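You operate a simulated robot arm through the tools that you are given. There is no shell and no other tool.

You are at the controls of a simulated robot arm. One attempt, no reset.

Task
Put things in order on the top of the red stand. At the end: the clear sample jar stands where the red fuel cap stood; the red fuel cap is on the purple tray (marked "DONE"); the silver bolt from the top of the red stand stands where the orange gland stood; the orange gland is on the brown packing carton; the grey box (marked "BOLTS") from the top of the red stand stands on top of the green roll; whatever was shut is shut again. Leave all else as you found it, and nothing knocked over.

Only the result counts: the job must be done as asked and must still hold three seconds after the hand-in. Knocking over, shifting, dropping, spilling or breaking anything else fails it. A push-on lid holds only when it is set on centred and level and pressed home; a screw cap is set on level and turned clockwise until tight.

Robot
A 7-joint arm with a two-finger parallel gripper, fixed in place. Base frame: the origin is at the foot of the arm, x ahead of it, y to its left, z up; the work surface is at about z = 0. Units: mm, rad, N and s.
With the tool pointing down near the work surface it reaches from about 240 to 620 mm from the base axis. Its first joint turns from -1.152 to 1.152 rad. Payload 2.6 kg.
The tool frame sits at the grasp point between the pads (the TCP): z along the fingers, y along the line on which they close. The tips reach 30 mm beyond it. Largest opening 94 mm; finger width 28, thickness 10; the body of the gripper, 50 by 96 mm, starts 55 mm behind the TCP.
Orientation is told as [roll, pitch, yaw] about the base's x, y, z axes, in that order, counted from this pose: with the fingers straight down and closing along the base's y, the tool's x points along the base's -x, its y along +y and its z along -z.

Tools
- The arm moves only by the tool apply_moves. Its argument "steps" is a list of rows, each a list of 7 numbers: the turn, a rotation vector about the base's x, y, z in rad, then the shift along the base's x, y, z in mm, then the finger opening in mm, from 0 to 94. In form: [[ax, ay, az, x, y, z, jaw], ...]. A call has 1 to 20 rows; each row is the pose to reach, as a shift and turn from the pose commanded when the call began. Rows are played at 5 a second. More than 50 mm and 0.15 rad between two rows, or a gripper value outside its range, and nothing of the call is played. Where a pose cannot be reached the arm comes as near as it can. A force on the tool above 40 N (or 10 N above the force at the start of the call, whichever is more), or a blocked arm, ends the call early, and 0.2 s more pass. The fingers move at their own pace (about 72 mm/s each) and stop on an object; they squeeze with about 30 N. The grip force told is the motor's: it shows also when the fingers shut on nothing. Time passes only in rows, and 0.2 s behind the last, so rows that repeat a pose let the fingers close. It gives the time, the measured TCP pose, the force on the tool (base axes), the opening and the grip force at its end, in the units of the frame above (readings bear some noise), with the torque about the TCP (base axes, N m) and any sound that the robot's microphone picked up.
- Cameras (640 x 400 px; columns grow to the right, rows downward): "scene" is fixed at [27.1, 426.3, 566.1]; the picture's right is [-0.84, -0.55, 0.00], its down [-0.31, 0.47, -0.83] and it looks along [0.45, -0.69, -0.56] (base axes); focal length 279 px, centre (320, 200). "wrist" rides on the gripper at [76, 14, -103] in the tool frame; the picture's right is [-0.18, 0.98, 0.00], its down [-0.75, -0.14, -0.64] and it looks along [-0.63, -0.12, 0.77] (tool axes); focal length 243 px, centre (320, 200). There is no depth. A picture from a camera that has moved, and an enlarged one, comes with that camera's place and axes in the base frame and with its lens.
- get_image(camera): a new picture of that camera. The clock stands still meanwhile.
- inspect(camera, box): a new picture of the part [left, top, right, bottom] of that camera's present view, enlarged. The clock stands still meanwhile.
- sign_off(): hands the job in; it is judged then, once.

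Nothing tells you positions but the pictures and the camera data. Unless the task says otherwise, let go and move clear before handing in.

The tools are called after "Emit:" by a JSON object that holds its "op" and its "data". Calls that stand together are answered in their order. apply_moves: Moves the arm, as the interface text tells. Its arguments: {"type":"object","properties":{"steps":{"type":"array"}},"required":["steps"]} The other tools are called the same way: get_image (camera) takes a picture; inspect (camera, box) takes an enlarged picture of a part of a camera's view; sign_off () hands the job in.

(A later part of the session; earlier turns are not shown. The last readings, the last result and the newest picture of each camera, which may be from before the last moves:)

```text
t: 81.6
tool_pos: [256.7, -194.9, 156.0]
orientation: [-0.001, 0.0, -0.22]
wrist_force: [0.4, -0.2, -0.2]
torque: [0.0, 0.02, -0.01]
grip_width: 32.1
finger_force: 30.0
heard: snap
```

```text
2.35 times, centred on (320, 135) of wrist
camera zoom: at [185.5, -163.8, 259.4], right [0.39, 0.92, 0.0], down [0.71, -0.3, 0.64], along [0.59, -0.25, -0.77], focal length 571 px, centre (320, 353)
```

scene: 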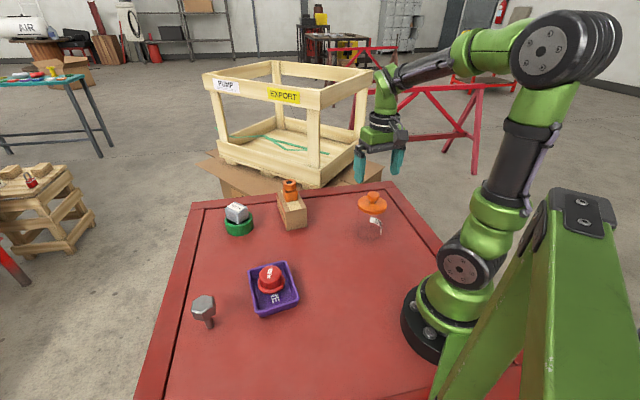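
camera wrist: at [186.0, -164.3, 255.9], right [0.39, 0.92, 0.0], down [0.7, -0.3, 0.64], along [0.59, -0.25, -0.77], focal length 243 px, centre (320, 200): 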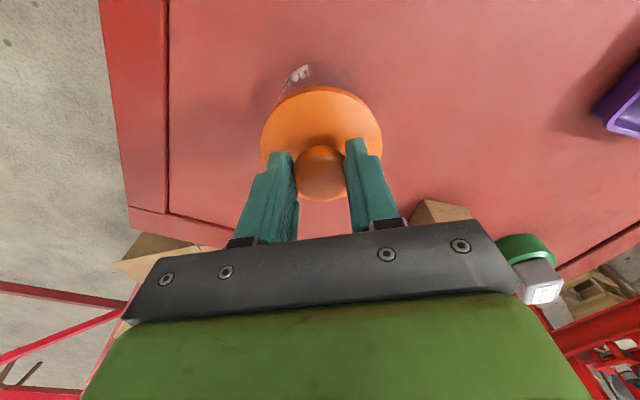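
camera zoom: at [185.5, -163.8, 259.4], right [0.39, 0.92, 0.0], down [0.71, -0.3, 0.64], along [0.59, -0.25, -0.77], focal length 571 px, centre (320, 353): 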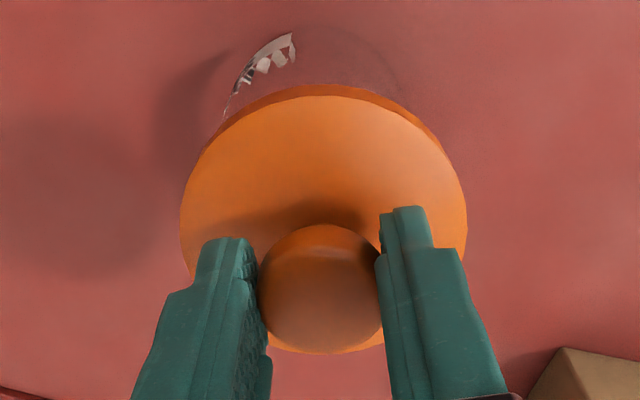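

The lid came off alone (third snap), so the jar must be moved separately. I'll carry the lid by its knob to an empty patch of the stand near (425, -20).

Emit:
{"op": "apply_moves", "data": {"steps": [[0, 0, 0, 0, 0, 8, 20], [0, 0, 0, 0, 0, 25, 20], [0, 0, 0, 0, 0, 45, 20], [0, 0, 0, 4, 4, 58, 20], [0, 0, 0, 18, 18, 60, 20], [0, 0, 0, 40, 41, 60, 20], [0, 0, 0, 65, 67, 60, 20], [0, 0, 0, 90, 93, 60, 20], [0, 0, 0, 115, 119, 60, 20], [0, 0, 0, 140, 145, 60, 20], [0, 0, 0, 160, 165, 60, 20], [0, 0, 0, 168, 173.5, 55, 20], [0, 0, 0, 168, 173.5, 30, 20], [0, 0, 0, 168, 173.5, 0, 20], [0, 0, 0, 168, 173.5, -30, 20], [0, 0, 0, 168, 173.5, -55, 20], [0, 0, 0, 168, 173.5, -72, 20], [0, 0, 0, 168, 173.5, -80, 20], [0, 0, 0, 168, 173.5, -80, 20]]}}

Emit:
{"op": "get_image", "data": {"camera": "scene"}}

Emit:
{"op": "get_image", "data": {"camera": "wrist"}}

```text
t: 85.6
tool_pos: [425.1, -21.5, 76.8]
orientation: [0.0, -0.001, -0.218]
wrist_force: [0.4, -0.2, -0.5]
torque: [-0.03, 0.02, -0.02]
grip_width: 31.7
finger_force: 30.2
```

```text
taken
```

scene: 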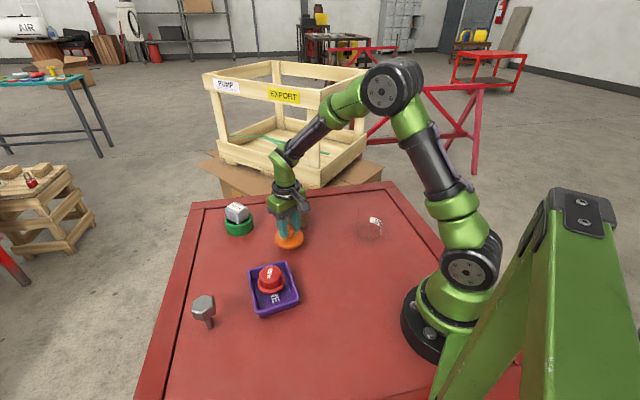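

```text
taken
camera wrist: at [353.8, 9.4, 179.0], right [0.39, 0.92, 0.0], down [0.71, -0.3, 0.64], along [0.59, -0.25, -0.77], focal length 243 px, centre (320, 200)
```

wrist: 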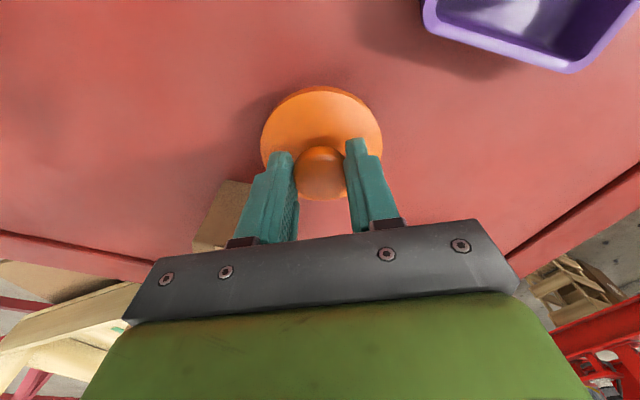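

The lid hangs just above a clear patch. I'll lower it in small steps until it touches.

Emit:
{"op": "apply_moves", "data": {"steps": [[0, 0, 0, 0, 0, -3, 20], [0, 0, 0, 0, 0, -6, 20], [0, 0, 0, 0, 0, -9, 20], [0, 0, 0, 0, 0, -11, 20]]}}

Emit:
{"op": "inspect", "data": {"camera": "scene", "box": [260, 190, 330, 260]}}

```text
t: 86.6
tool_pos: [425.6, -21.8, 66.3]
orientation: [0.0, 0.0, -0.217]
wrist_force: [0.9, -0.1, -0.2]
torque: [0.01, 0.0, 0.01]
grip_width: 32.2
finger_force: 30.1
```

```text
5.71 times, centred on (295, 225) of scene
camera zoom: at [27.2, 426.3, 566.1], right [-0.84, -0.55, 0.0], down [-0.31, 0.47, -0.83], along [0.45, -0.69, -0.56], focal length 1596 px, centre (463, 57)
```

zoom: 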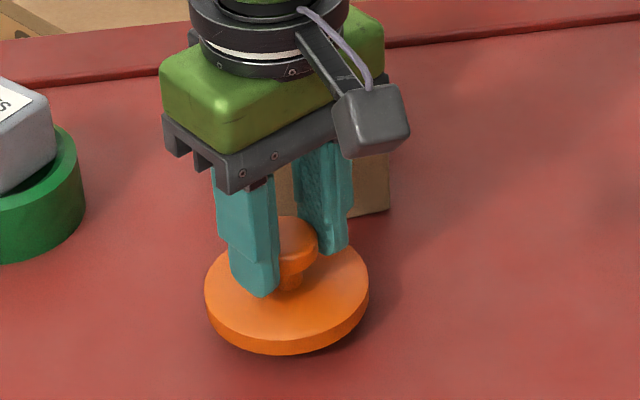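

Emit:
{"op": "apply_moves", "data": {"steps": [[0, 0, 0, 0, 0, -2, 20], [0, 0, 0, 0, 0, -4, 20], [0, 0, 0, 0, 0, -6, 20]]}}

```text
t: 87.4
tool_pos: [424.0, -22.6, 59.3]
orientation: [0.001, 0.0, -0.218]
wrist_force: [0.4, 0.3, -0.7]
torque: [0.03, 0.02, 0.02]
grip_width: 32.2
finger_force: 30.3
```

Emit:
{"op": "apply_moves", "data": {"steps": [[0, 0, 0, 0, 0, -1.5, 20], [0, 0, 0, 0, 0, -3, 20], [0, 0, 0, 0, 0, -4.5, 20]]}}

Emit:
{"op": "inspect", "data": {"camera": "scene", "box": [260, 190, 330, 260]}}

```text
t: 88.2
tool_pos: [424.7, -21.9, 55.9]
orientation: [0.001, 0.0, -0.217]
wrist_force: [0.4, -0.3, -0.4]
torque: [0.0, 0.01, -0.02]
grip_width: 32.1
finger_force: 29.9
```

```text
5.71 times, centred on (295, 225) of scene
camera zoom: at [27.1, 426.3, 566.1], right [-0.84, -0.55, 0.0], down [-0.31, 0.47, -0.83], along [0.45, -0.69, -0.56], focal length 1596 px, centre (463, 57)
```

zoom: 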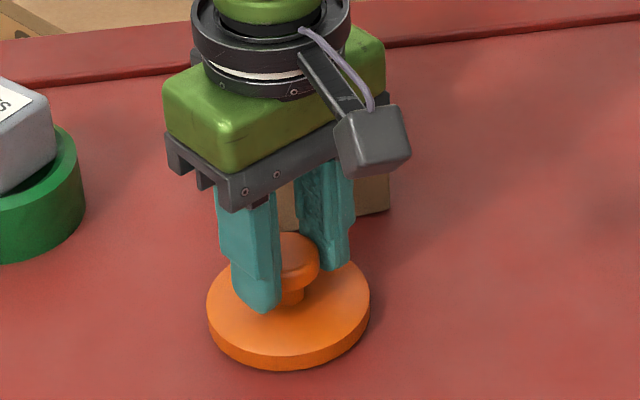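

Emit:
{"op": "apply_moves", "data": {"steps": [[0, 0, 0, 0, 0, -1, 20], [0, 0, 0, 0, 0, -2, 20], [0, 0, 0, 0, 0, -3, 20]]}}

```text
t: 89.0
tool_pos: [425.4, -22.4, 52.3]
orientation: [0.001, -0.002, -0.221]
wrist_force: [-4.0, 1.2, 11.6]
torque: [-0.14, 0.25, -0.08]
grip_width: 32.2
finger_force: 30.6
```

Contact at about z = 52.5. I'll ease off slightly, release the knob and rise.

Emit:
{"op": "apply_moves", "data": {"steps": [[0, 0, 0, 0, 0, 0.5, 20], [0, 0, 0, 0, 0, 0.8, 20]]}}

```text
t: 89.6
tool_pos: [424.4, -21.4, 52.5]
orientation: [0.001, 0.001, -0.219]
wrist_force: [1.0, -0.5, 0.9]
torque: [-0.01, -0.09, 0.02]
grip_width: 32.0
finger_force: 30.0
```

Emit:
{"op": "apply_moves", "data": {"steps": [[0, 0, 0, 0, 0, 0, 34], [0, 0, 0, 0, 0, 0, 40], [0, 0, 0, 0, 0, 0, 52], [0, 0, 0, 0, 0, 0, 52], [0, 0, 0, 0, 0, 12, 52], [0, 0, 0, 0, 0, 35, 60], [0, 0, 0, 0, 0, 70, 70], [0, 0, 0, 0, 0, 110, 80]]}}

Emit:
{"op": "get_image", "data": {"camera": "wrist"}}

Emit:
{"op": "inspect", "data": {"camera": "scene", "box": [260, 180, 410, 270]}}

```text
t: 91.4
tool_pos: [425.5, -21.0, 164.0]
orientation: [0.001, 0.0, -0.22]
wrist_force: [0.1, -0.3, -0.8]
torque: [0.02, -0.02, -0.02]
grip_width: 79.7
finger_force: 0.1
```

```text
taken
camera wrist: at [354.8, 9.6, 267.0], right [0.39, 0.92, 0.0], down [0.71, -0.3, 0.64], along [0.59, -0.25, -0.77], focal length 243 px, centre (320, 200)
```

wrist: 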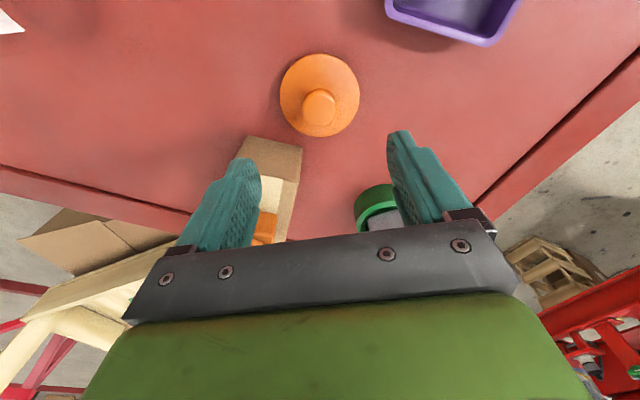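

```text
4.27 times, centred on (335, 225) of scene
camera zoom: at [27.2, 426.3, 566.1], right [-0.84, -0.55, 0.0], down [-0.31, 0.47, -0.83], along [0.45, -0.69, -0.56], focal length 1192 px, centre (256, 93)
```

zoom: 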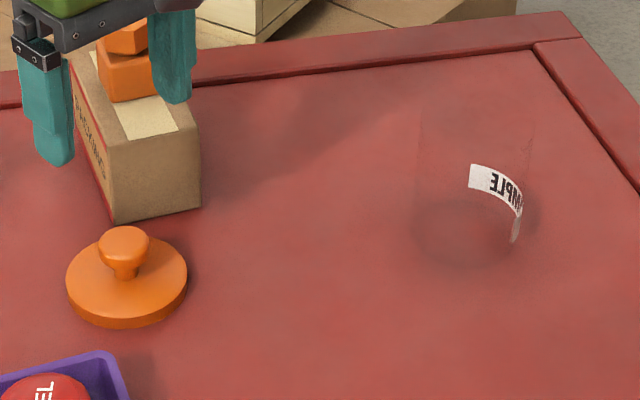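

The lid rests flat on the stand. Now I'll go over the open jar to grip its body from outside.

Emit:
{"op": "apply_moves", "data": {"steps": [[0, 0, 0, -20, -21, 12, 94], [0, 0, 0, -47, -49, 25, 94], [0, 0, 0, -75, -78, 30, 94], [0, 0, 0, -103, -107, 30, 94], [0, 0, 0, -131, -136, 30, 94], [0, 0, 0, -155, -161, 30, 94], [0, 0, 0, -167.5, -173.7, 30, 94], [0, 0, 0, -167.5, -173.7, 20, 94], [0, 0, 0, -167.5, -173.7, 10, 94]]}}

Emit:
{"op": "inspect", "data": {"camera": "wrist", "box": [190, 30, 450, 210]}}

Emit:
{"op": "inspect", "data": {"camera": "scene", "box": [340, 175, 410, 255]}}

```text
t: 93.4
tool_pos: [257.2, -195.8, 172.8]
orientation: [0.0, 0.0, -0.218]
wrist_force: [-0.5, -0.2, 0.8]
torque: [-0.04, -0.02, 0.01]
grip_width: 94.2
finger_force: 0.2
```

```text
2.22 times, centred on (320, 120) of wrist
camera zoom: at [186.4, -164.8, 275.9], right [0.39, 0.92, 0.0], down [0.71, -0.3, 0.64], along [0.59, -0.25, -0.77], focal length 539 px, centre (320, 378)
```

zoom: 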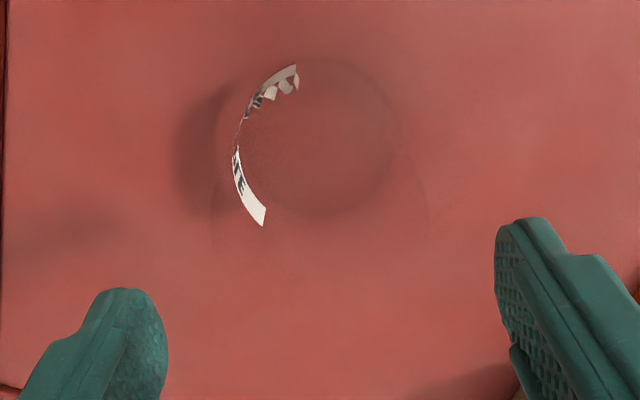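

```text
5.00 times, centred on (375, 215) of scene
camera zoom: at [27.1, 426.2, 566.1], right [-0.84, -0.55, 0.0], down [-0.31, 0.47, -0.83], along [0.45, -0.69, -0.56], focal length 1396 px, centre (45, 125)
```

zoom: 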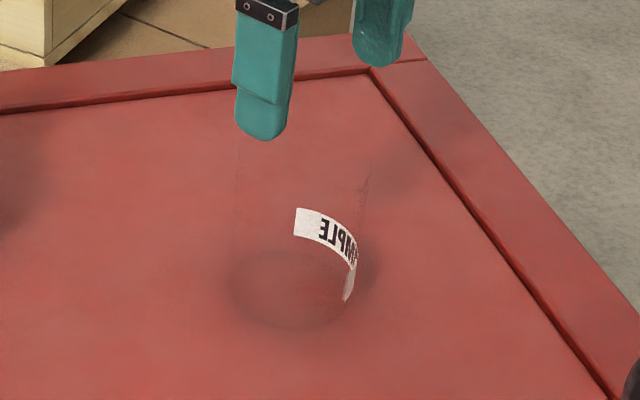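

The jar's faint outline is centred between the fingers. I'll descend around its body.

Emit:
{"op": "apply_moves", "data": {"steps": [[0, 0, 0, 0, 0, -15, 94], [0, 0, 0, 0, 0, -32, 94], [0, 0, 0, 0, 0, -48, 94], [0, 0, 0, 0, 0, -64, 94], [0, 0, 0, 0, 0, -80, 94], [0, 0, 0, 0, 0, -94, 94], [0, 0, 0, 0, 0, -104, 94], [0, 0, 0, 0, 0, -104, 94]]}}

Emit:
{"op": "get_image", "data": {"camera": "wrist"}}

Emit:
{"op": "inspect", "data": {"camera": "scene", "box": [340, 175, 410, 255]}}

```text
t: 95.2
tool_pos: [256.7, -196.6, 69.6]
orientation: [0.001, 0.001, -0.218]
wrist_force: [0.1, -1.0, -0.7]
torque: [0.03, -0.02, 0.02]
grip_width: 94.0
finger_force: 0.1
```

```text
taken
camera wrist: at [186.1, -164.8, 172.1], right [0.39, 0.92, 0.0], down [0.71, -0.3, 0.64], along [0.59, -0.25, -0.77], focal length 243 px, centre (320, 200)
```

wrist: 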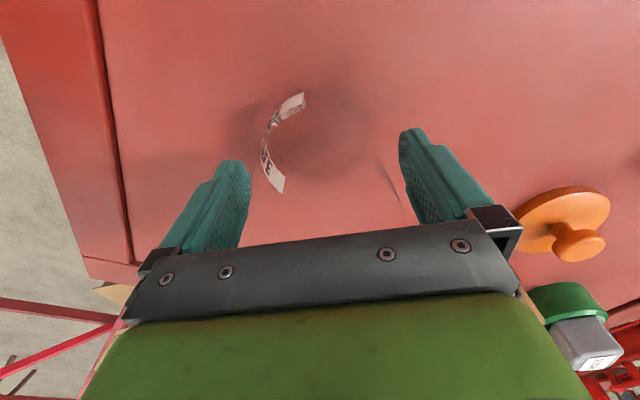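

```text
5.00 times, centred on (375, 215) of scene
camera zoom: at [27.2, 426.2, 566.1], right [-0.84, -0.55, 0.0], down [-0.31, 0.47, -0.83], along [0.45, -0.69, -0.56], focal length 1396 px, centre (45, 125)
```

zoom: 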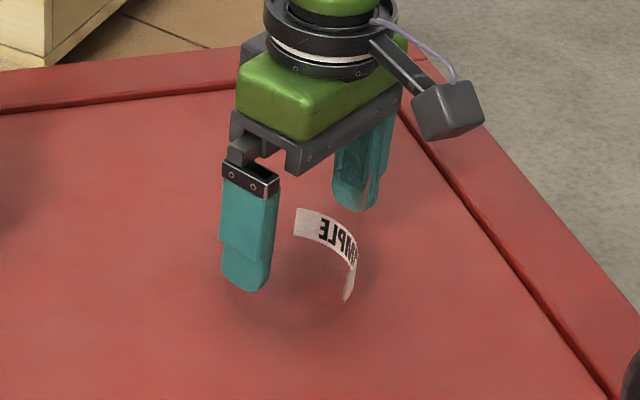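

The fingers straddle the body. Closing gently on the jar.

Emit:
{"op": "apply_moves", "data": {"steps": [[0, 0, 0, 0, 0, 0, 88], [0, 0, 0, 0, 0, 0, 83], [0, 0, 0, 0, 0, 0, 79], [0, 0, 0, 0, 0, 0, 76], [0, 0, 0, 0, 0, 0, 73], [0, 0, 0, 0, 0, 0, 70], [0, 0, 0, 0, 0, 0, 64], [0, 0, 0, 0, 0, 0, 58], [0, 0, 0, 0, 0, 0, 58]]}}

Emit:
{"op": "get_image", "data": {"camera": "wrist"}}

Emit:
{"op": "inspect", "data": {"camera": "scene", "box": [340, 175, 410, 255]}}

```text
t: 97.2
tool_pos: [257.4, -197.3, 69.7]
orientation: [0.001, -0.001, -0.219]
wrist_force: [-0.1, -2.6, 2.1]
torque: [-0.01, -0.01, -0.01]
grip_width: 78.3
finger_force: 30.5
```

```text
taken
camera wrist: at [186.2, -165.0, 172.4], right [0.39, 0.92, 0.0], down [0.7, -0.3, 0.64], along [0.59, -0.25, -0.77], focal length 243 px, centre (320, 200)
```

wrist: 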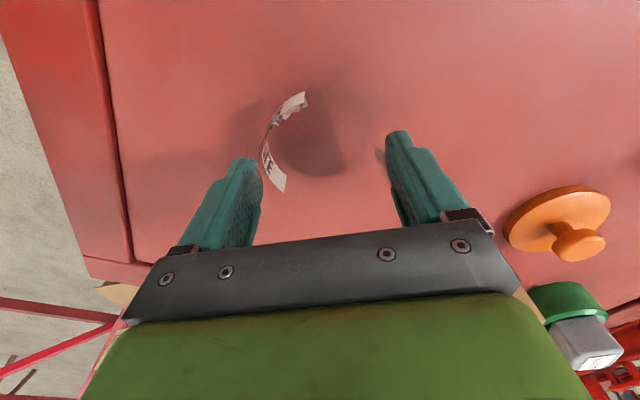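

```text
5.00 times, centred on (375, 215) of scene
camera zoom: at [27.1, 426.3, 566.1], right [-0.84, -0.55, 0.0], down [-0.31, 0.47, -0.83], along [0.45, -0.69, -0.56], focal length 1396 px, centre (45, 125)
```

zoom: 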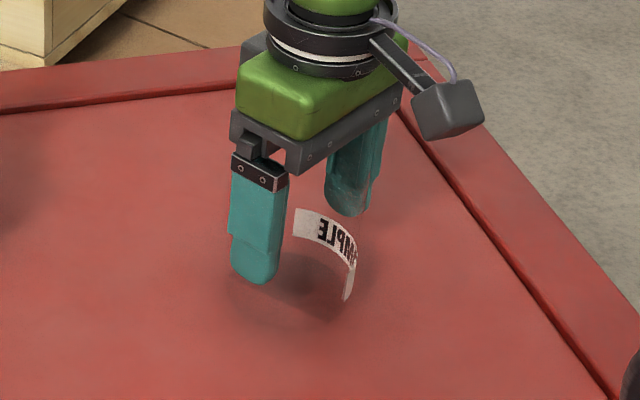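

The jar is gripped at 78 mm. I'll test-lift slowly.

Emit:
{"op": "apply_moves", "data": {"steps": [[0, 0, 0, 0, 0, 1, 58], [0, 0, 0, 0, 0, 2.5, 58], [0, 0, 0, 0, 0, 5, 58], [0, 0, 0, 0, 0, 8, 58], [0, 0, 0, 0, 0, 8, 58]]}}

Emit:
{"op": "inspect", "data": {"camera": "wrist", "box": [190, 50, 450, 230]}}

Emit:
{"op": "inspect", "data": {"camera": "scene", "box": [340, 175, 410, 255]}}

```text
t: 98.4
tool_pos: [257.8, -195.6, 77.5]
orientation: [0.0, 0.0, -0.216]
wrist_force: [0.4, 1.2, -4.8]
torque: [0.03, 0.06, 0.0]
grip_width: 78.2
finger_force: 29.9
```

```text
2.22 times, centred on (320, 140) of wrist
camera zoom: at [186.3, -164.5, 180.7], right [0.39, 0.92, 0.0], down [0.71, -0.3, 0.64], along [0.59, -0.25, -0.77], focal length 539 px, centre (320, 333)
```

zoom: 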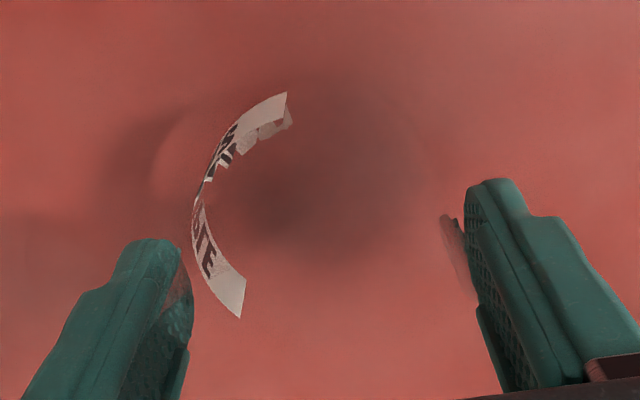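

```text
5.00 times, centred on (375, 215) of scene
camera zoom: at [27.2, 426.2, 566.1], right [-0.84, -0.55, 0.0], down [-0.31, 0.47, -0.83], along [0.45, -0.69, -0.56], focal length 1396 px, centre (45, 125)
```

zoom: 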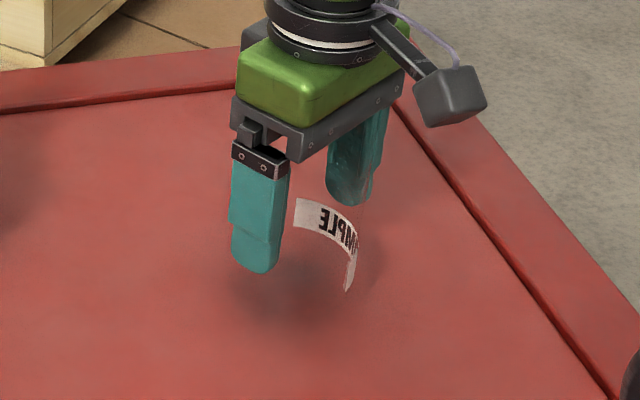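

The jar is up, weighing about 5 N. I'll carry it low and slowly to the cap's old place at (286, -56).

Emit:
{"op": "apply_moves", "data": {"steps": [[0, 0, 0, 0, 0, 5, 58], [0, 0, 0, 1, 4, 12, 58], [0, 0, 0, 3, 13, 14, 58], [0, 0, 0, 6, 27, 14, 58], [0, 0, 0, 9, 42, 14, 58], [0, 0, 0, 12, 57, 14, 58], [0, 0, 0, 15, 72, 14, 58], [0, 0, 0, 18, 87, 14, 58], [0, 0, 0, 21, 102, 14, 58], [0, 0, 0, 24, 116, 14, 58], [0, 0, 0, 26.5, 128, 14, 58], [0, 0, 0, 28, 135, 14, 58], [0, 0, 0, 28.5, 137.4, 14, 58], [0, 0, 0, 28.5, 137.4, 14, 58]]}}

Emit:
{"op": "get_image", "data": {"camera": "wrist"}}

Emit:
{"op": "get_image", "data": {"camera": "scene"}}

```text
t: 101.4
tool_pos: [286.9, -56.6, 92.0]
orientation: [0.0, 0.0, -0.219]
wrist_force: [0.3, 0.1, -4.0]
torque: [0.02, 0.01, -0.01]
grip_width: 78.3
finger_force: 29.8
```

```text
taken
camera wrist: at [215.3, -26.3, 194.2], right [0.39, 0.92, 0.0], down [0.71, -0.3, 0.64], along [0.59, -0.25, -0.77], focal length 243 px, centre (320, 200)
```

wrist: 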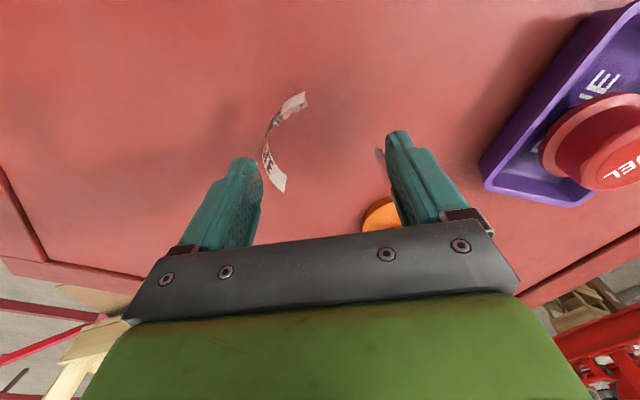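

```text
taken
```

scene: 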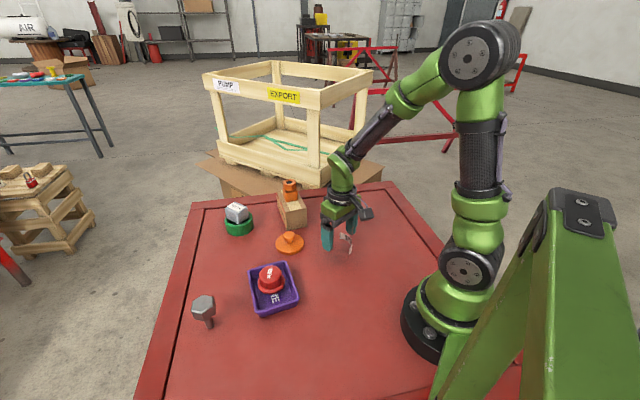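

The jar is over its new place, held straight. Lowering it slowly.

Emit:
{"op": "apply_moves", "data": {"steps": [[0, 0, 0, 0, 0, -5, 58], [0, 0, 0, 0, 0, -11, 58], [0, 0, 0, 0, 0, -16, 58], [0, 0, 0, 0, 0, -19, 58], [0, 0, 0, 0, 0, -20.5, 58]]}}

```text
t: 102.6
tool_pos: [285.6, -57.8, 72.3]
orientation: [0.0, 0.0, -0.217]
wrist_force: [0.0, -0.1, -3.9]
torque: [-0.03, 0.01, -0.02]
grip_width: 77.9
finger_force: 30.0
```

Emit:
{"op": "apply_moves", "data": {"steps": [[0, 0, 0, 0, 0, -0.6, 58], [0, 0, 0, 0, 0, -1.2, 58], [0, 0, 0, 0, 0, -1.8, 58]]}}

```text
t: 103.4
tool_pos: [285.7, -57.3, 70.3]
orientation: [0.0, 0.0, -0.217]
wrist_force: [-2.3, -0.2, 6.0]
torque: [0.04, 0.44, 0.05]
grip_width: 78.0
finger_force: 29.6
```

The jar has touched down. I'll ease off a touch, open slowly and check.

Emit:
{"op": "apply_moves", "data": {"steps": [[0, 0, 0, 0, 0, 0.4, 58], [0, 0, 0, 0, 0, 0.4, 76], [0, 0, 0, 0, 0, 0.4, 80], [0, 0, 0, 0, 0, 0.4, 84], [0, 0, 0, 0, 0, 0.4, 90], [0, 0, 0, 0, 0, 0.4, 94], [0, 0, 0, 0, 0, 0.4, 94]]}}

Emit:
{"op": "get_image", "data": {"camera": "wrist"}}

Emit:
{"op": "inspect", "data": {"camera": "scene", "box": [300, 190, 380, 270]}}

```text
t: 105.0
tool_pos: [285.9, -57.6, 69.9]
orientation: [0.0, 0.0, -0.217]
wrist_force: [0.7, 0.5, -0.3]
torque: [-0.02, -0.01, 0.0]
grip_width: 93.9
finger_force: 0.0
```

```text
taken
camera wrist: at [214.9, -26.7, 172.5], right [0.39, 0.92, 0.0], down [0.71, -0.3, 0.64], along [0.59, -0.25, -0.77], focal length 243 px, centre (320, 200)
```

wrist: 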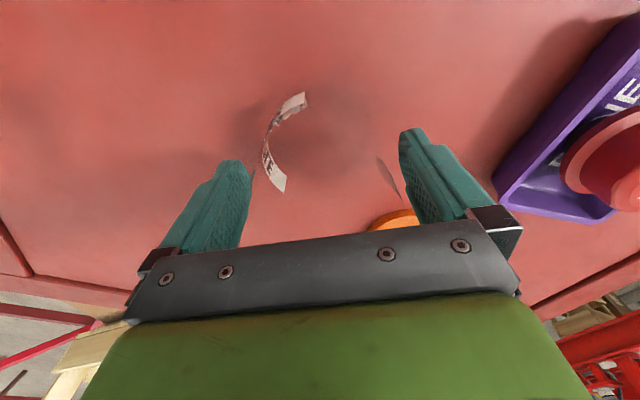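

```text
5.00 times, centred on (340, 230) of scene
camera zoom: at [27.1, 426.3, 566.1], right [-0.84, -0.55, 0.0], down [-0.31, 0.47, -0.83], along [0.45, -0.69, -0.56], focal length 1396 px, centre (220, 50)
```

zoom: 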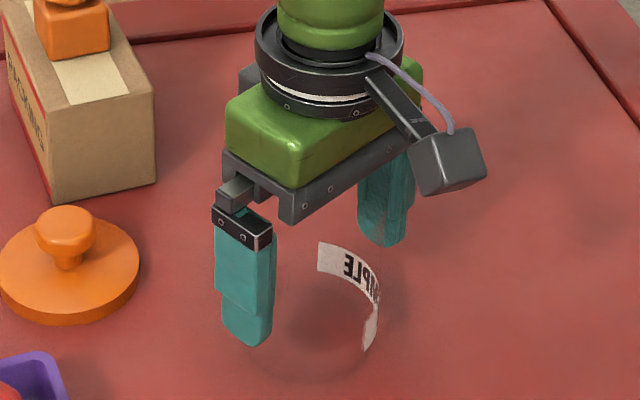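

The jar stands upright at the cap's old place. I'll rise straight up and look at its position.

Emit:
{"op": "apply_moves", "data": {"steps": [[0, 0, 0, 0, 0, 12, 94], [0, 0, 0, 0, 0, 35, 94], [0, 0, 0, 0, 0, 65, 94], [0, 0, 0, 0, 0, 95, 94], [0, 0, 0, 0, 0, 115, 94]]}}

Emit:
{"op": "inspect", "data": {"camera": "scene", "box": [300, 190, 380, 270]}}

Emit:
{"op": "inspect", "data": {"camera": "wrist", "box": [190, 30, 450, 210]}}

```text
t: 106.2
tool_pos: [285.9, -56.6, 184.5]
orientation: [0.0, 0.002, -0.217]
wrist_force: [0.3, -0.3, -0.5]
torque: [0.03, -0.01, -0.03]
grip_width: 93.9
finger_force: 0.0
```

```text
5.00 times, centred on (340, 230) of scene
camera zoom: at [27.1, 426.3, 566.1], right [-0.84, -0.55, 0.0], down [-0.31, 0.47, -0.83], along [0.45, -0.69, -0.56], focal length 1396 px, centre (220, 50)
```

zoom: 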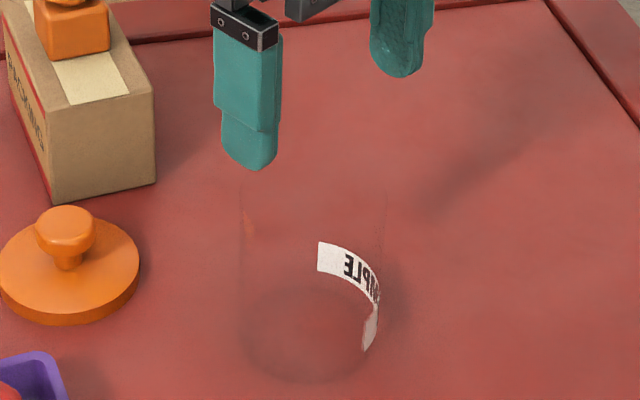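

```text
2.22 times, centred on (320, 120) of wrist
camera zoom: at [214.5, -26.1, 287.6], right [0.39, 0.92, 0.0], down [0.71, -0.3, 0.64], along [0.59, -0.25, -0.77], focal length 539 px, centre (320, 378)
```

zoom: 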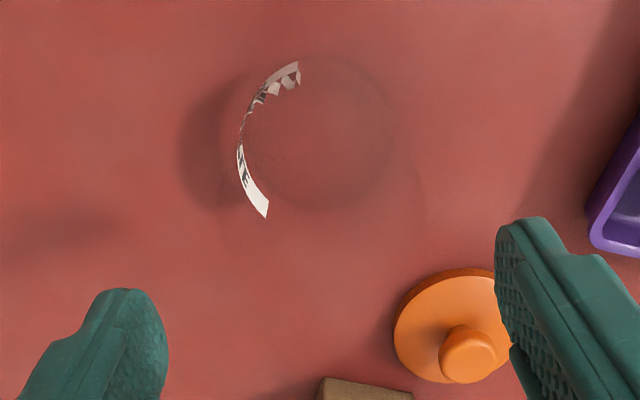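

The jar stands where the cap was. Now I'll return to the lid and pick it up by the knob with the same pose as before.

Emit:
{"op": "apply_moves", "data": {"steps": [[0, 0, 0, 25, 6.5, 0, 80], [0, 0, 0, 60, 15.7, 0, 60], [0, 0, 0, 95, 25, 0, 52], [0, 0, 0, 125, 32.6, 0, 52], [0, 0, 0, 139, 36.3, -10, 52], [0, 0, 0, 139, 36.3, -40, 52], [0, 0, 0, 139, 36.3, -70, 52], [0, 0, 0, 139, 36.3, -85, 52], [0, 0, 0, 139, 36.3, -85, 52]]}}

Emit:
{"op": "get_image", "data": {"camera": "wrist"}}

Emit:
{"op": "inspect", "data": {"camera": "scene", "box": [250, 180, 350, 270]}}

```text
t: 108.2
tool_pos: [426.0, -21.9, 97.3]
orientation: [0.001, 0.0, -0.217]
wrist_force: [0.1, -0.1, 0.6]
torque: [0.01, 0.01, 0.01]
grip_width: 51.9
finger_force: 0.1
```

```text
taken
camera wrist: at [354.7, 9.7, 200.9], right [0.39, 0.92, 0.0], down [0.71, -0.3, 0.64], along [0.59, -0.25, -0.77], focal length 243 px, centre (320, 200)
```

wrist: 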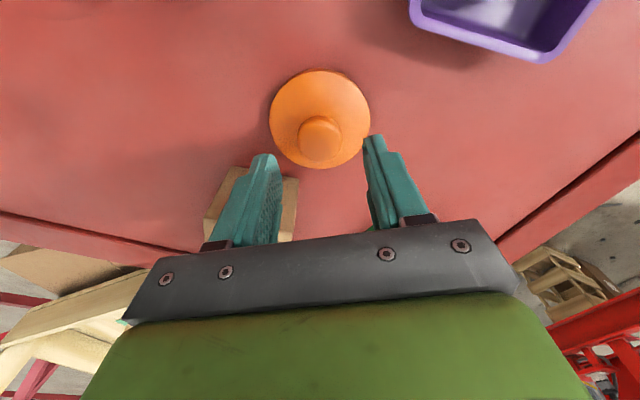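

```text
4.44 times, centred on (300, 225) of scene
camera zoom: at [27.2, 426.3, 566.1], right [-0.84, -0.55, 0.0], down [-0.31, 0.47, -0.83], along [0.45, -0.69, -0.56], focal length 1241 px, centre (409, 89)
```

zoom: 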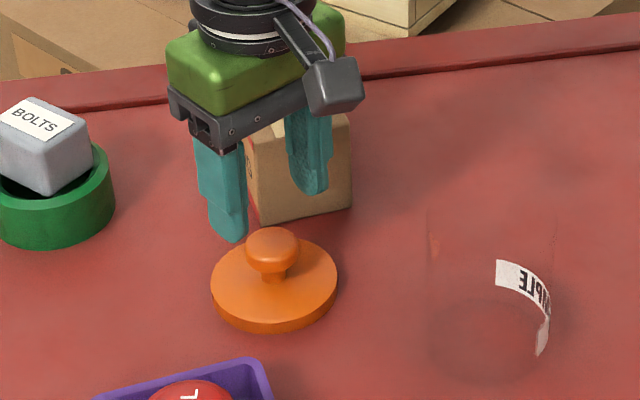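

The knob is centred again. Lowering to the same grip height and closing.

Emit:
{"op": "apply_moves", "data": {"steps": [[0, 0, 0, 0, 0, -15, 52], [0, 0, 0, 0, 0, -30, 52], [0, 0, 0, 0, 0, -42, 52], [0, 0, 0, 0, 0, -45.6, 52], [0, 0, 0, 0, 0, -45.6, 45], [0, 0, 0, 0, 0, -45.6, 40], [0, 0, 0, 0, 0, -45.6, 36], [0, 0, 0, 0, 0, -45.6, 33], [0, 0, 0, 0, 0, -45.6, 28], [0, 0, 0, 0, 0, -45.6, 20], [0, 0, 0, 0, 0, -45.6, 20]]}}

Emit:
{"op": "inspect", "data": {"camera": "wrist", "box": [230, 50, 410, 220]}}

Emit:
{"op": "inspect", "data": {"camera": "scene", "box": [260, 200, 320, 260]}}

```text
t: 110.6
tool_pos: [423.4, -20.6, 54.0]
orientation: [0.0, 0.0, -0.219]
wrist_force: [0.6, -0.4, -0.2]
torque: [-0.01, 0.05, 0.01]
grip_width: 32.0
finger_force: 30.1
```

```text
2.35 times, centred on (320, 135) of wrist
camera zoom: at [353.3, 9.8, 156.3], right [0.39, 0.92, 0.0], down [0.71, -0.3, 0.64], along [0.59, -0.25, -0.77], focal length 571 px, centre (320, 353)
```

zoom: 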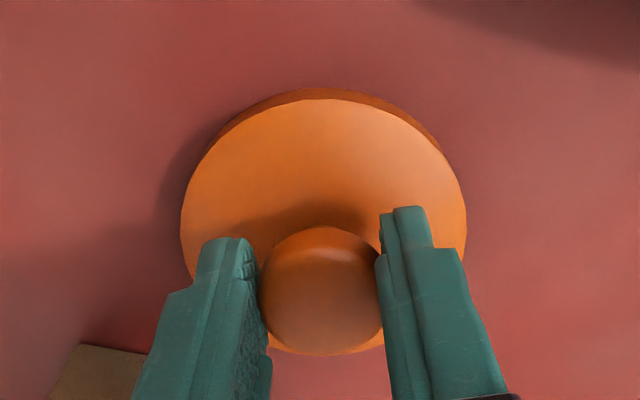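

```text
6.67 times, centred on (290, 230) of scene
camera zoom: at [27.2, 426.3, 566.1], right [-0.84, -0.55, 0.0], down [-0.31, 0.47, -0.83], along [0.45, -0.69, -0.56], focal length 1862 px, centre (520, 0)
```

zoom: 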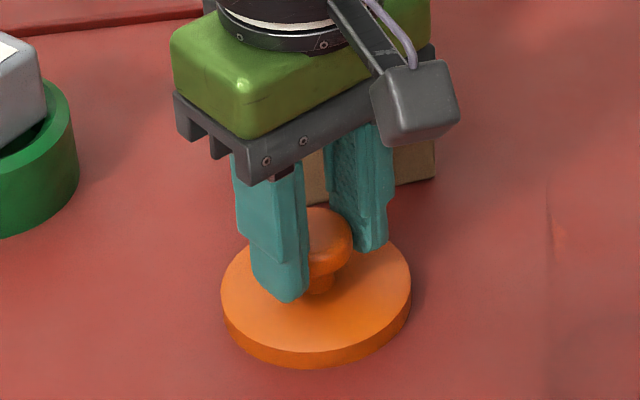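

The grip on the lid matches the earlier one exactly. I'll lift it and carry it over the jar.

Emit:
{"op": "apply_moves", "data": {"steps": [[0, 0, 0, 0, 0, 5, 20], [0, 0, 0, 0, 0, 20, 20], [0, 0, 0, 0, 0, 45, 20], [0, 0, 0, 0, 0, 72, 20], [0, 0, 0, 0, 0, 100, 20], [0, 0, 0, 0, 0, 122, 20], [0, 0, 0, -5, -1.3, 130, 20], [0, 0, 0, -20, -5.2, 131, 20], [0, 0, 0, -42, -11, 131, 20], [0, 0, 0, -64, -16.6, 131, 20], [0, 0, 0, -86, -22.3, 131, 20], [0, 0, 0, -107, -27.8, 131, 20], [0, 0, 0, -125, -32.5, 131, 20], [0, 0, 0, -136, -35.3, 131, 20], [0, 0, 0, -139.3, -36.2, 131, 20], [0, 0, 0, -139.3, -36.2, 131, 20]]}}

Emit:
{"op": "inspect", "data": {"camera": "scene", "box": [300, 180, 390, 270]}}

Emit:
{"op": "get_image", "data": {"camera": "wrist"}}

```text
t: 114.0
tool_pos: [287.5, -57.9, 185.7]
orientation: [0.0, 0.0, -0.218]
wrist_force: [0.1, 0.4, -0.6]
torque: [0.0, 0.01, -0.04]
grip_width: 31.8
finger_force: 30.1
```

```text
4.44 times, centred on (345, 225) of scene
camera zoom: at [27.1, 426.3, 566.1], right [-0.84, -0.55, 0.0], down [-0.31, 0.47, -0.83], along [0.45, -0.69, -0.56], focal length 1241 px, centre (209, 89)
```

zoom: 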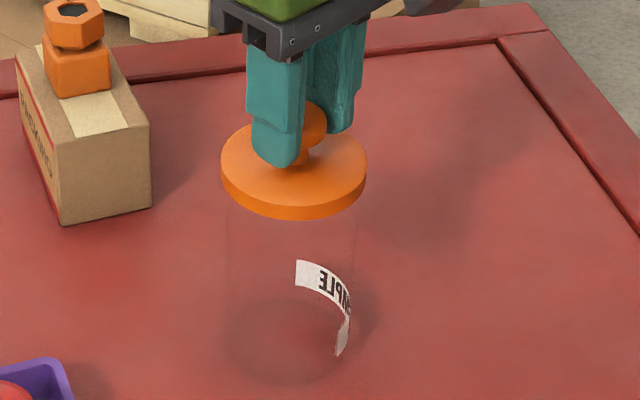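

```text
taken
camera wrist: at [215.2, -27.2, 288.0], right [0.39, 0.92, 0.0], down [0.7, -0.3, 0.64], along [0.59, -0.25, -0.77], focal length 243 px, centre (320, 200)
```

wrist: 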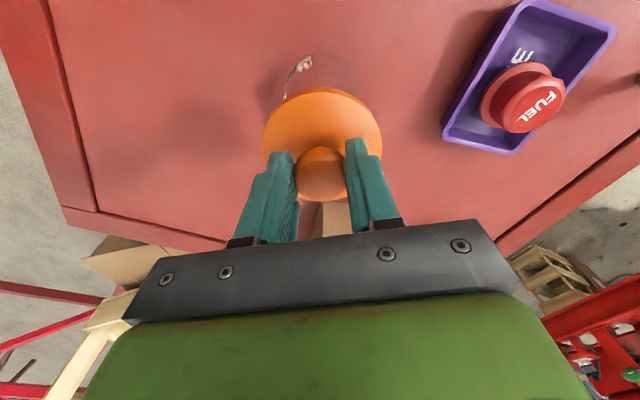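

The lid hangs above the jar, aligned. I'll lower it close to the rim and compare before seating.

Emit:
{"op": "apply_moves", "data": {"steps": [[0, 0, 0, 0, 0, -6, 20], [0, 0, 0, 0, 0, -14, 20], [0, 0, 0, 0, 0, -21, 20], [0, 0, 0, 0, 0, -24.5, 20], [0, 0, 0, 0, 0, -24.5, 20]]}}

Emit:
{"op": "inspect", "data": {"camera": "scene", "box": [310, 190, 375, 260]}}

Emit:
{"op": "inspect", "data": {"camera": "wrist", "box": [230, 50, 410, 220]}}

```text
t: 115.2
tool_pos: [286.2, -57.5, 161.0]
orientation: [0.001, 0.0, -0.219]
wrist_force: [0.3, 0.2, -1.4]
torque: [0.0, 0.05, -0.01]
grip_width: 32.0
finger_force: 30.0
```

```text
5.71 times, centred on (342, 225) of scene
camera zoom: at [27.2, 426.3, 566.1], right [-0.84, -0.55, 0.0], down [-0.31, 0.47, -0.83], along [0.45, -0.69, -0.56], focal length 1596 px, centre (191, 57)
```

zoom: 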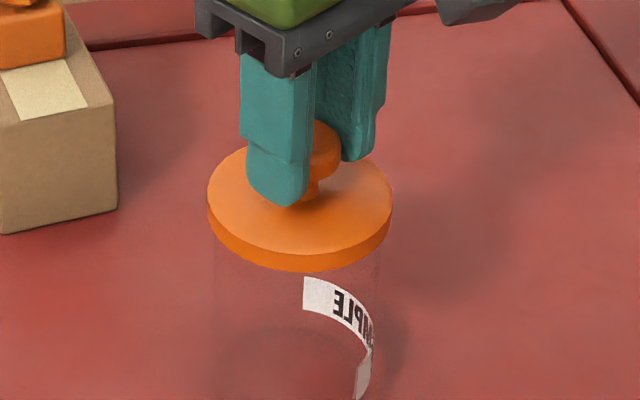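

```text
2.35 times, centred on (320, 135) of wrist
camera zoom: at [214.4, -26.7, 263.4], right [0.39, 0.92, 0.0], down [0.71, -0.3, 0.64], along [0.59, -0.25, -0.77], focal length 571 px, centre (320, 353)
```

zoom: 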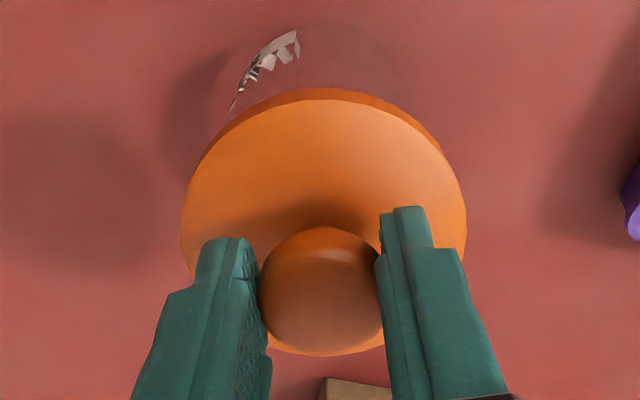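

Close to seating. I'll zoom in to check the lid is concentric with the jar.

Emit:
{"op": "inspect", "data": {"camera": "scene", "box": [325, 215, 365, 250]}}

Emit:
{"op": "inspect", "data": {"camera": "wrist", "box": [265, 50, 385, 120]}}

```text
11.43 times, centred on (345, 232) of scene
camera zoom: at [27.2, 426.3, 566.1], right [-0.84, -0.55, 0.0], down [-0.31, 0.47, -0.83], along [0.45, -0.69, -0.56], focal length 3192 px, centre (34, -171)
```

zoom: 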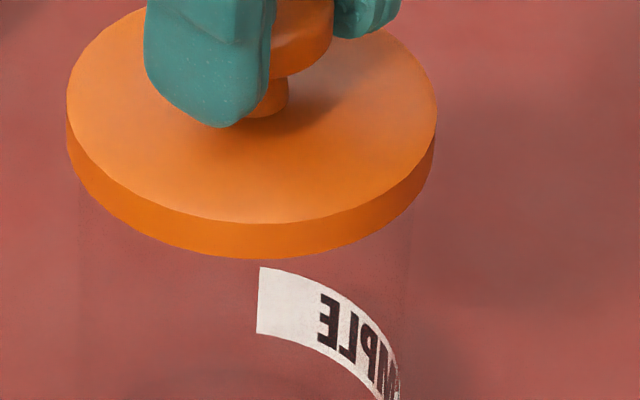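

```text
5.33 times, centred on (325, 85) of wrist
camera zoom: at [214.4, -26.7, 263.4], right [0.39, 0.92, 0.0], down [0.71, -0.3, 0.64], along [0.59, -0.25, -0.77], focal length 1294 px, centre (293, 813)
```

zoom: 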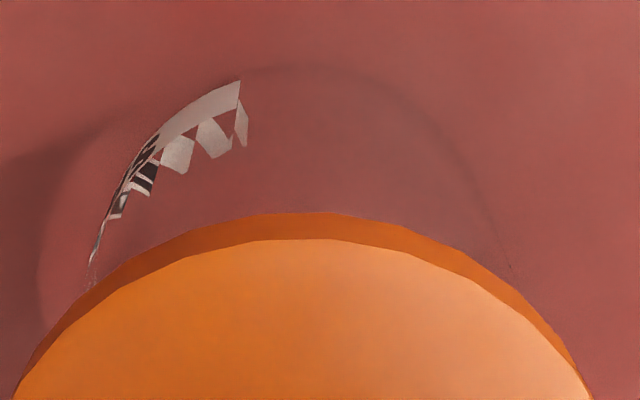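

Lid and jar look concentric to within about a millimetre. Lowering in small steps onto the rim.

Emit:
{"op": "apply_moves", "data": {"steps": [[0, 0, 0, 0, 0, -1.5, 20], [0, 0, 0, 0, 0, -3, 20], [0, 0, 0, 0, 0, -4.5, 20]]}}

```text
t: 116.0
tool_pos: [285.6, -57.9, 155.5]
orientation: [0.001, -0.001, -0.218]
wrist_force: [0.4, -0.2, -0.9]
torque: [-0.02, 0.02, -0.02]
grip_width: 32.0
finger_force: 29.8
```

Emit:
{"op": "apply_moves", "data": {"steps": [[0, 0, 0, 0, 0, -0.8, 20], [0, 0, 0, 0, 0, -1.6, 20], [0, 0, 0, 0, 0, -2.4, 20]]}}

```text
t: 116.8
tool_pos: [285.7, -57.9, 153.3]
orientation: [0.0, 0.002, -0.219]
wrist_force: [-0.5, -0.3, 0.2]
torque: [0.0, 0.03, 0.06]
grip_width: 31.9
finger_force: 30.0
```

Emit:
{"op": "apply_moves", "data": {"steps": [[0, 0, 0, 0, 0, -0.7, 20], [0, 0, 0, 0, 0, -1.4, 20]]}}

```text
t: 117.4
tool_pos: [286.0, -58.2, 153.2]
orientation: [0.004, -0.004, -0.219]
wrist_force: [-11.3, 1.1, 31.0]
torque: [0.06, 0.43, -0.01]
grip_width: 32.0
finger_force: 30.1
heard: snap
```

A snap at about 31 N: the lid has gone home. I'll relax the pressure gently without pulling, then release the knob.

Emit:
{"op": "apply_moves", "data": {"steps": [[0, 0, 0, 0, 0, 0.4, 20], [0, 0, 0, 0, 0, 0.8, 20]]}}

```text
t: 118.0
tool_pos: [286.5, -57.7, 154.5]
orientation: [-0.002, -0.003, -0.218]
wrist_force: [-6.4, -2.2, 26.9]
torque: [-0.05, -0.22, -0.07]
grip_width: 32.3
finger_force: 29.7
```

Emit:
{"op": "apply_moves", "data": {"steps": [[0, 0, 0, 0, 0, 0.4, 20], [0, 0, 0, 0, 0, 0.8, 20]]}}

```text
t: 118.6
tool_pos: [286.6, -58.6, 153.3]
orientation: [0.0, 0.001, -0.218]
wrist_force: [0.7, -2.6, 12.8]
torque: [-0.18, -0.59, -0.05]
grip_width: 31.7
finger_force: 29.7
```

Emit:
{"op": "apply_moves", "data": {"steps": [[0, 0, 0, 0, 0, 0.3, 20], [0, 0, 0, 0, 0, 0.4, 20]]}}

```text
t: 119.2
tool_pos: [283.1, -57.2, 152.1]
orientation: [0.0, 0.006, -0.22]
wrist_force: [-0.1, 0.1, 0.0]
torque: [0.02, -0.02, 0.02]
grip_width: 31.8
finger_force: 30.1
heard: snap
```

Another snap, and the tool shifted a few millimetres. I'll look closely at the lid before doing anything else.

Emit:
{"op": "inspect", "data": {"camera": "scene", "box": [310, 190, 375, 260]}}

Emit:
{"op": "inspect", "data": {"camera": "scene", "box": [325, 215, 365, 250]}}

Emit:
{"op": "inspect", "data": {"camera": "wrist", "box": [230, 50, 410, 220]}}

```text
5.71 times, centred on (342, 225) of scene
camera zoom: at [27.1, 426.3, 566.1], right [-0.84, -0.55, 0.0], down [-0.31, 0.47, -0.83], along [0.45, -0.69, -0.56], focal length 1596 px, centre (191, 57)
```

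zoom: 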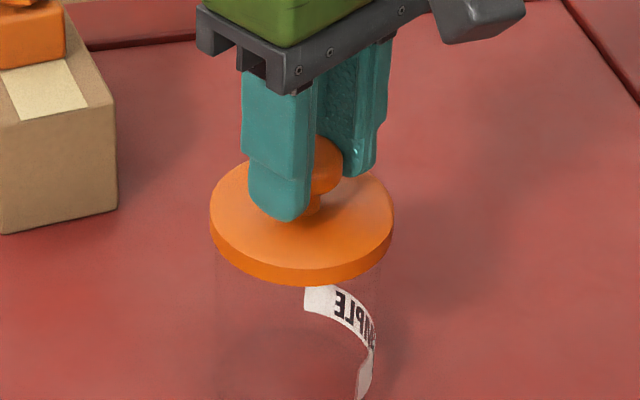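

```text
11.43 times, centred on (345, 232) of scene
camera zoom: at [27.1, 426.3, 566.1], right [-0.84, -0.55, 0.0], down [-0.31, 0.47, -0.83], along [0.45, -0.69, -0.56], focal length 3192 px, centre (34, -171)
```

zoom: 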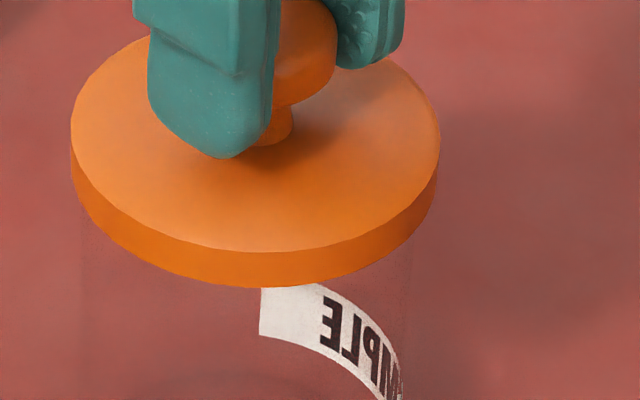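

```text
2.35 times, centred on (320, 135) of wrist
camera zoom: at [213.6, -26.3, 256.2], right [0.39, 0.92, 0.0], down [0.71, -0.3, 0.64], along [0.59, -0.25, -0.77], focal length 571 px, centre (320, 353)
```

zoom: 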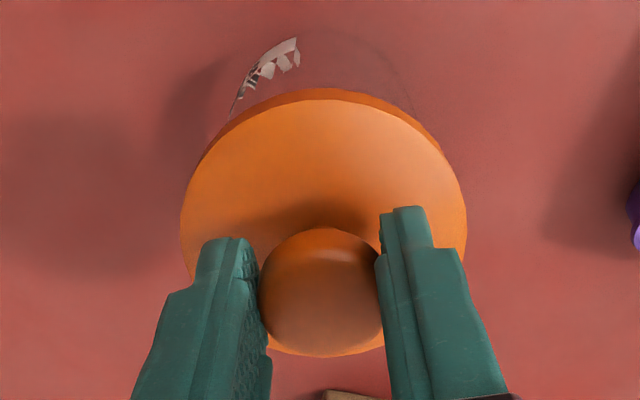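

The lid looks level and sits at its original height. To be certain, I'll release the knob and then press straight down on it with closed fingers.

Emit:
{"op": "apply_moves", "data": {"steps": [[0, 0, 0, 0, 0, 0, 33], [0, 0, 0, 0, 0, 0, 36], [0, 0, 0, 0, 0, 0, 42], [0, 0, 0, 0, 0, 0, 52], [0, 0, 0, 0, 0, 0, 52]]}}

Emit:
{"op": "inspect", "data": {"camera": "scene", "box": [310, 190, 375, 260]}}

```text
t: 120.4
tool_pos: [285.7, -58.8, 154.9]
orientation: [0.0, 0.001, -0.218]
wrist_force: [0.5, 0.3, 0.4]
torque: [0.03, -0.02, -0.01]
grip_width: 52.1
finger_force: 0.0
heard: snap
```

```text
5.71 times, centred on (342, 225) of scene
camera zoom: at [27.1, 426.3, 566.1], right [-0.84, -0.55, 0.0], down [-0.31, 0.47, -0.83], along [0.45, -0.69, -0.56], focal length 1596 px, centre (191, 57)
```

zoom: 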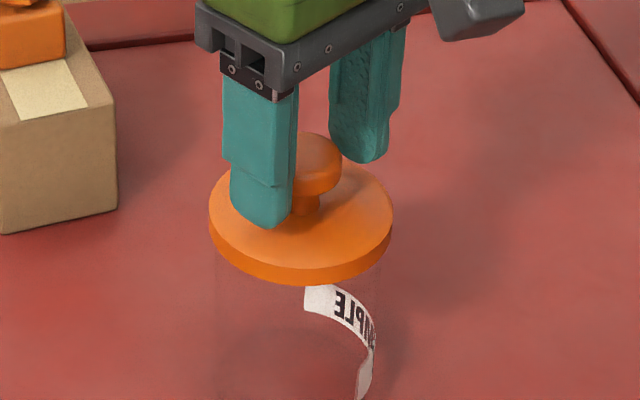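

Another snap as the lid settled back when freed, matching the earlier pattern (release lets it click home). I'll now press straight down on the knob top with closed fingers to make sure.

Emit:
{"op": "apply_moves", "data": {"steps": [[0, 0, 0, 0, 0, 8, 54], [0, 0, 0, 0, 0, 25, 54], [0, 0, 0, 0, 0, 45, 50], [0, 0, 0, 0, 0, 50, 25], [0, 0, 0, 0, 0, 50, 0], [0, 0, 0, 0, 0, 50, 0], [0, 0, 0, 0, 0, 50, 0]]}}

Emit:
{"op": "inspect", "data": {"camera": "wrist", "box": [190, 50, 450, 230]}}

Emit:
{"op": "inspect", "data": {"camera": "scene", "box": [310, 180, 380, 260]}}

```text
t: 122.0
tool_pos: [285.5, -58.6, 203.9]
orientation: [0.001, 0.001, -0.216]
wrist_force: [0.4, 0.0, 0.3]
torque: [0.0, 0.0, -0.01]
grip_width: 0.0
finger_force: 29.8
```

```text
2.22 times, centred on (320, 140) of wrist
camera zoom: at [214.4, -27.0, 307.6], right [0.39, 0.92, 0.0], down [0.71, -0.3, 0.64], along [0.59, -0.25, -0.77], focal length 539 px, centre (320, 333)
```

zoom: 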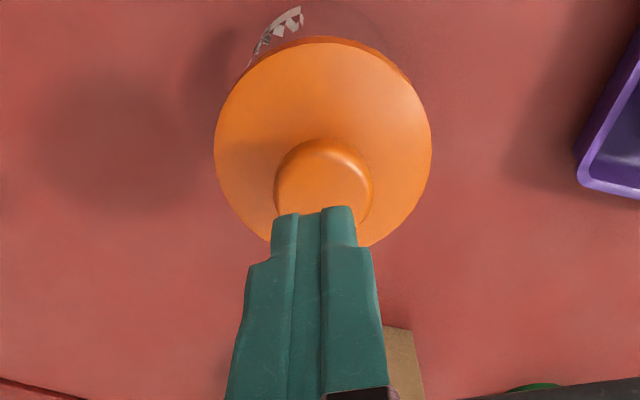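

```text
5.00 times, centred on (345, 220) of scene
camera zoom: at [27.1, 426.3, 566.1], right [-0.84, -0.55, 0.0], down [-0.31, 0.47, -0.83], along [0.45, -0.69, -0.56], focal length 1396 px, centre (195, 100)
```

zoom: 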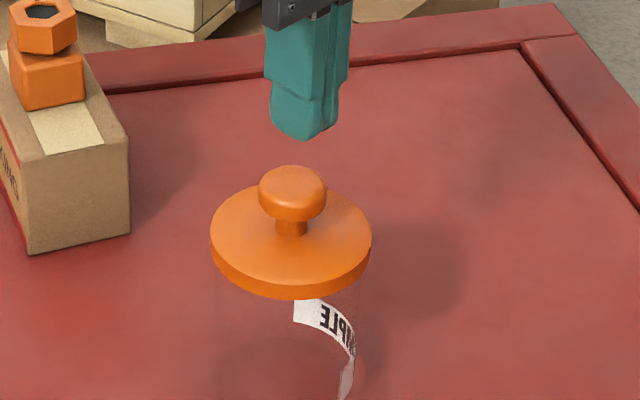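

The lid sits level and the closed fingers are over the knob centre. I'll press down gently in steps.

Emit:
{"op": "apply_moves", "data": {"steps": [[0, 0, 0, -0.5, 0.8, -10, 0], [0, 0, 0, -0.5, 0.8, -18, 0], [0, 0, 0, -0.5, 0.8, -22, 0], [0, 0, 0, -0.5, 0.8, -24, 0]]}}

```text
t: 123.0
tool_pos: [285.2, -56.1, 179.3]
orientation: [0.0, 0.0, -0.218]
wrist_force: [0.4, 1.2, 0.5]
torque: [-0.01, -0.01, 0.0]
grip_width: 0.0
finger_force: 30.2
```

Emit:
{"op": "apply_moves", "data": {"steps": [[0, 0, 0, 0, 0, -1, 0], [0, 0, 0, 0, 0, -2, 0], [0, 0, 0, 0, 0, -3, 0]]}}

```text
t: 123.8
tool_pos: [284.6, -56.4, 176.7]
orientation: [0.0, 0.0, -0.218]
wrist_force: [-0.5, -0.3, -0.5]
torque: [-0.01, 0.01, 0.0]
grip_width: 0.0
finger_force: 29.9
```

Emit:
{"op": "apply_moves", "data": {"steps": [[0, 0, 0, 0, 0, -1, 0], [0, 0, 0, 0, 0, -2, 0]]}}

```text
t: 124.4
tool_pos: [284.4, -56.9, 174.8]
orientation: [-0.001, -0.001, -0.218]
wrist_force: [0.1, -0.5, 0.5]
torque: [0.0, 0.02, 0.0]
grip_width: 0.0
finger_force: 30.6
```

Emit:
{"op": "apply_moves", "data": {"steps": [[0, 0, 0, 0, 0, -1, 0], [0, 0, 0, 0, 0, -2, 0]]}}

```text
t: 125.0
tool_pos: [285.8, -56.5, 174.7]
orientation: [0.0, 0.0, -0.217]
wrist_force: [-0.7, -0.2, 1.6]
torque: [0.0, -0.02, 0.02]
grip_width: 0.0
finger_force: 30.2
```

Emit:
{"op": "apply_moves", "data": {"steps": [[0, 0, 0, 0, 0, -0.6, 0], [0, 0, 0, 0, 0, -1.2, 0]]}}

```text
t: 125.6
tool_pos: [285.9, -56.5, 170.9]
orientation: [0.0, 0.0, -0.218]
wrist_force: [0.1, -0.4, 0.0]
torque: [-0.01, -0.02, 0.0]
grip_width: 0.3
finger_force: 29.8
```

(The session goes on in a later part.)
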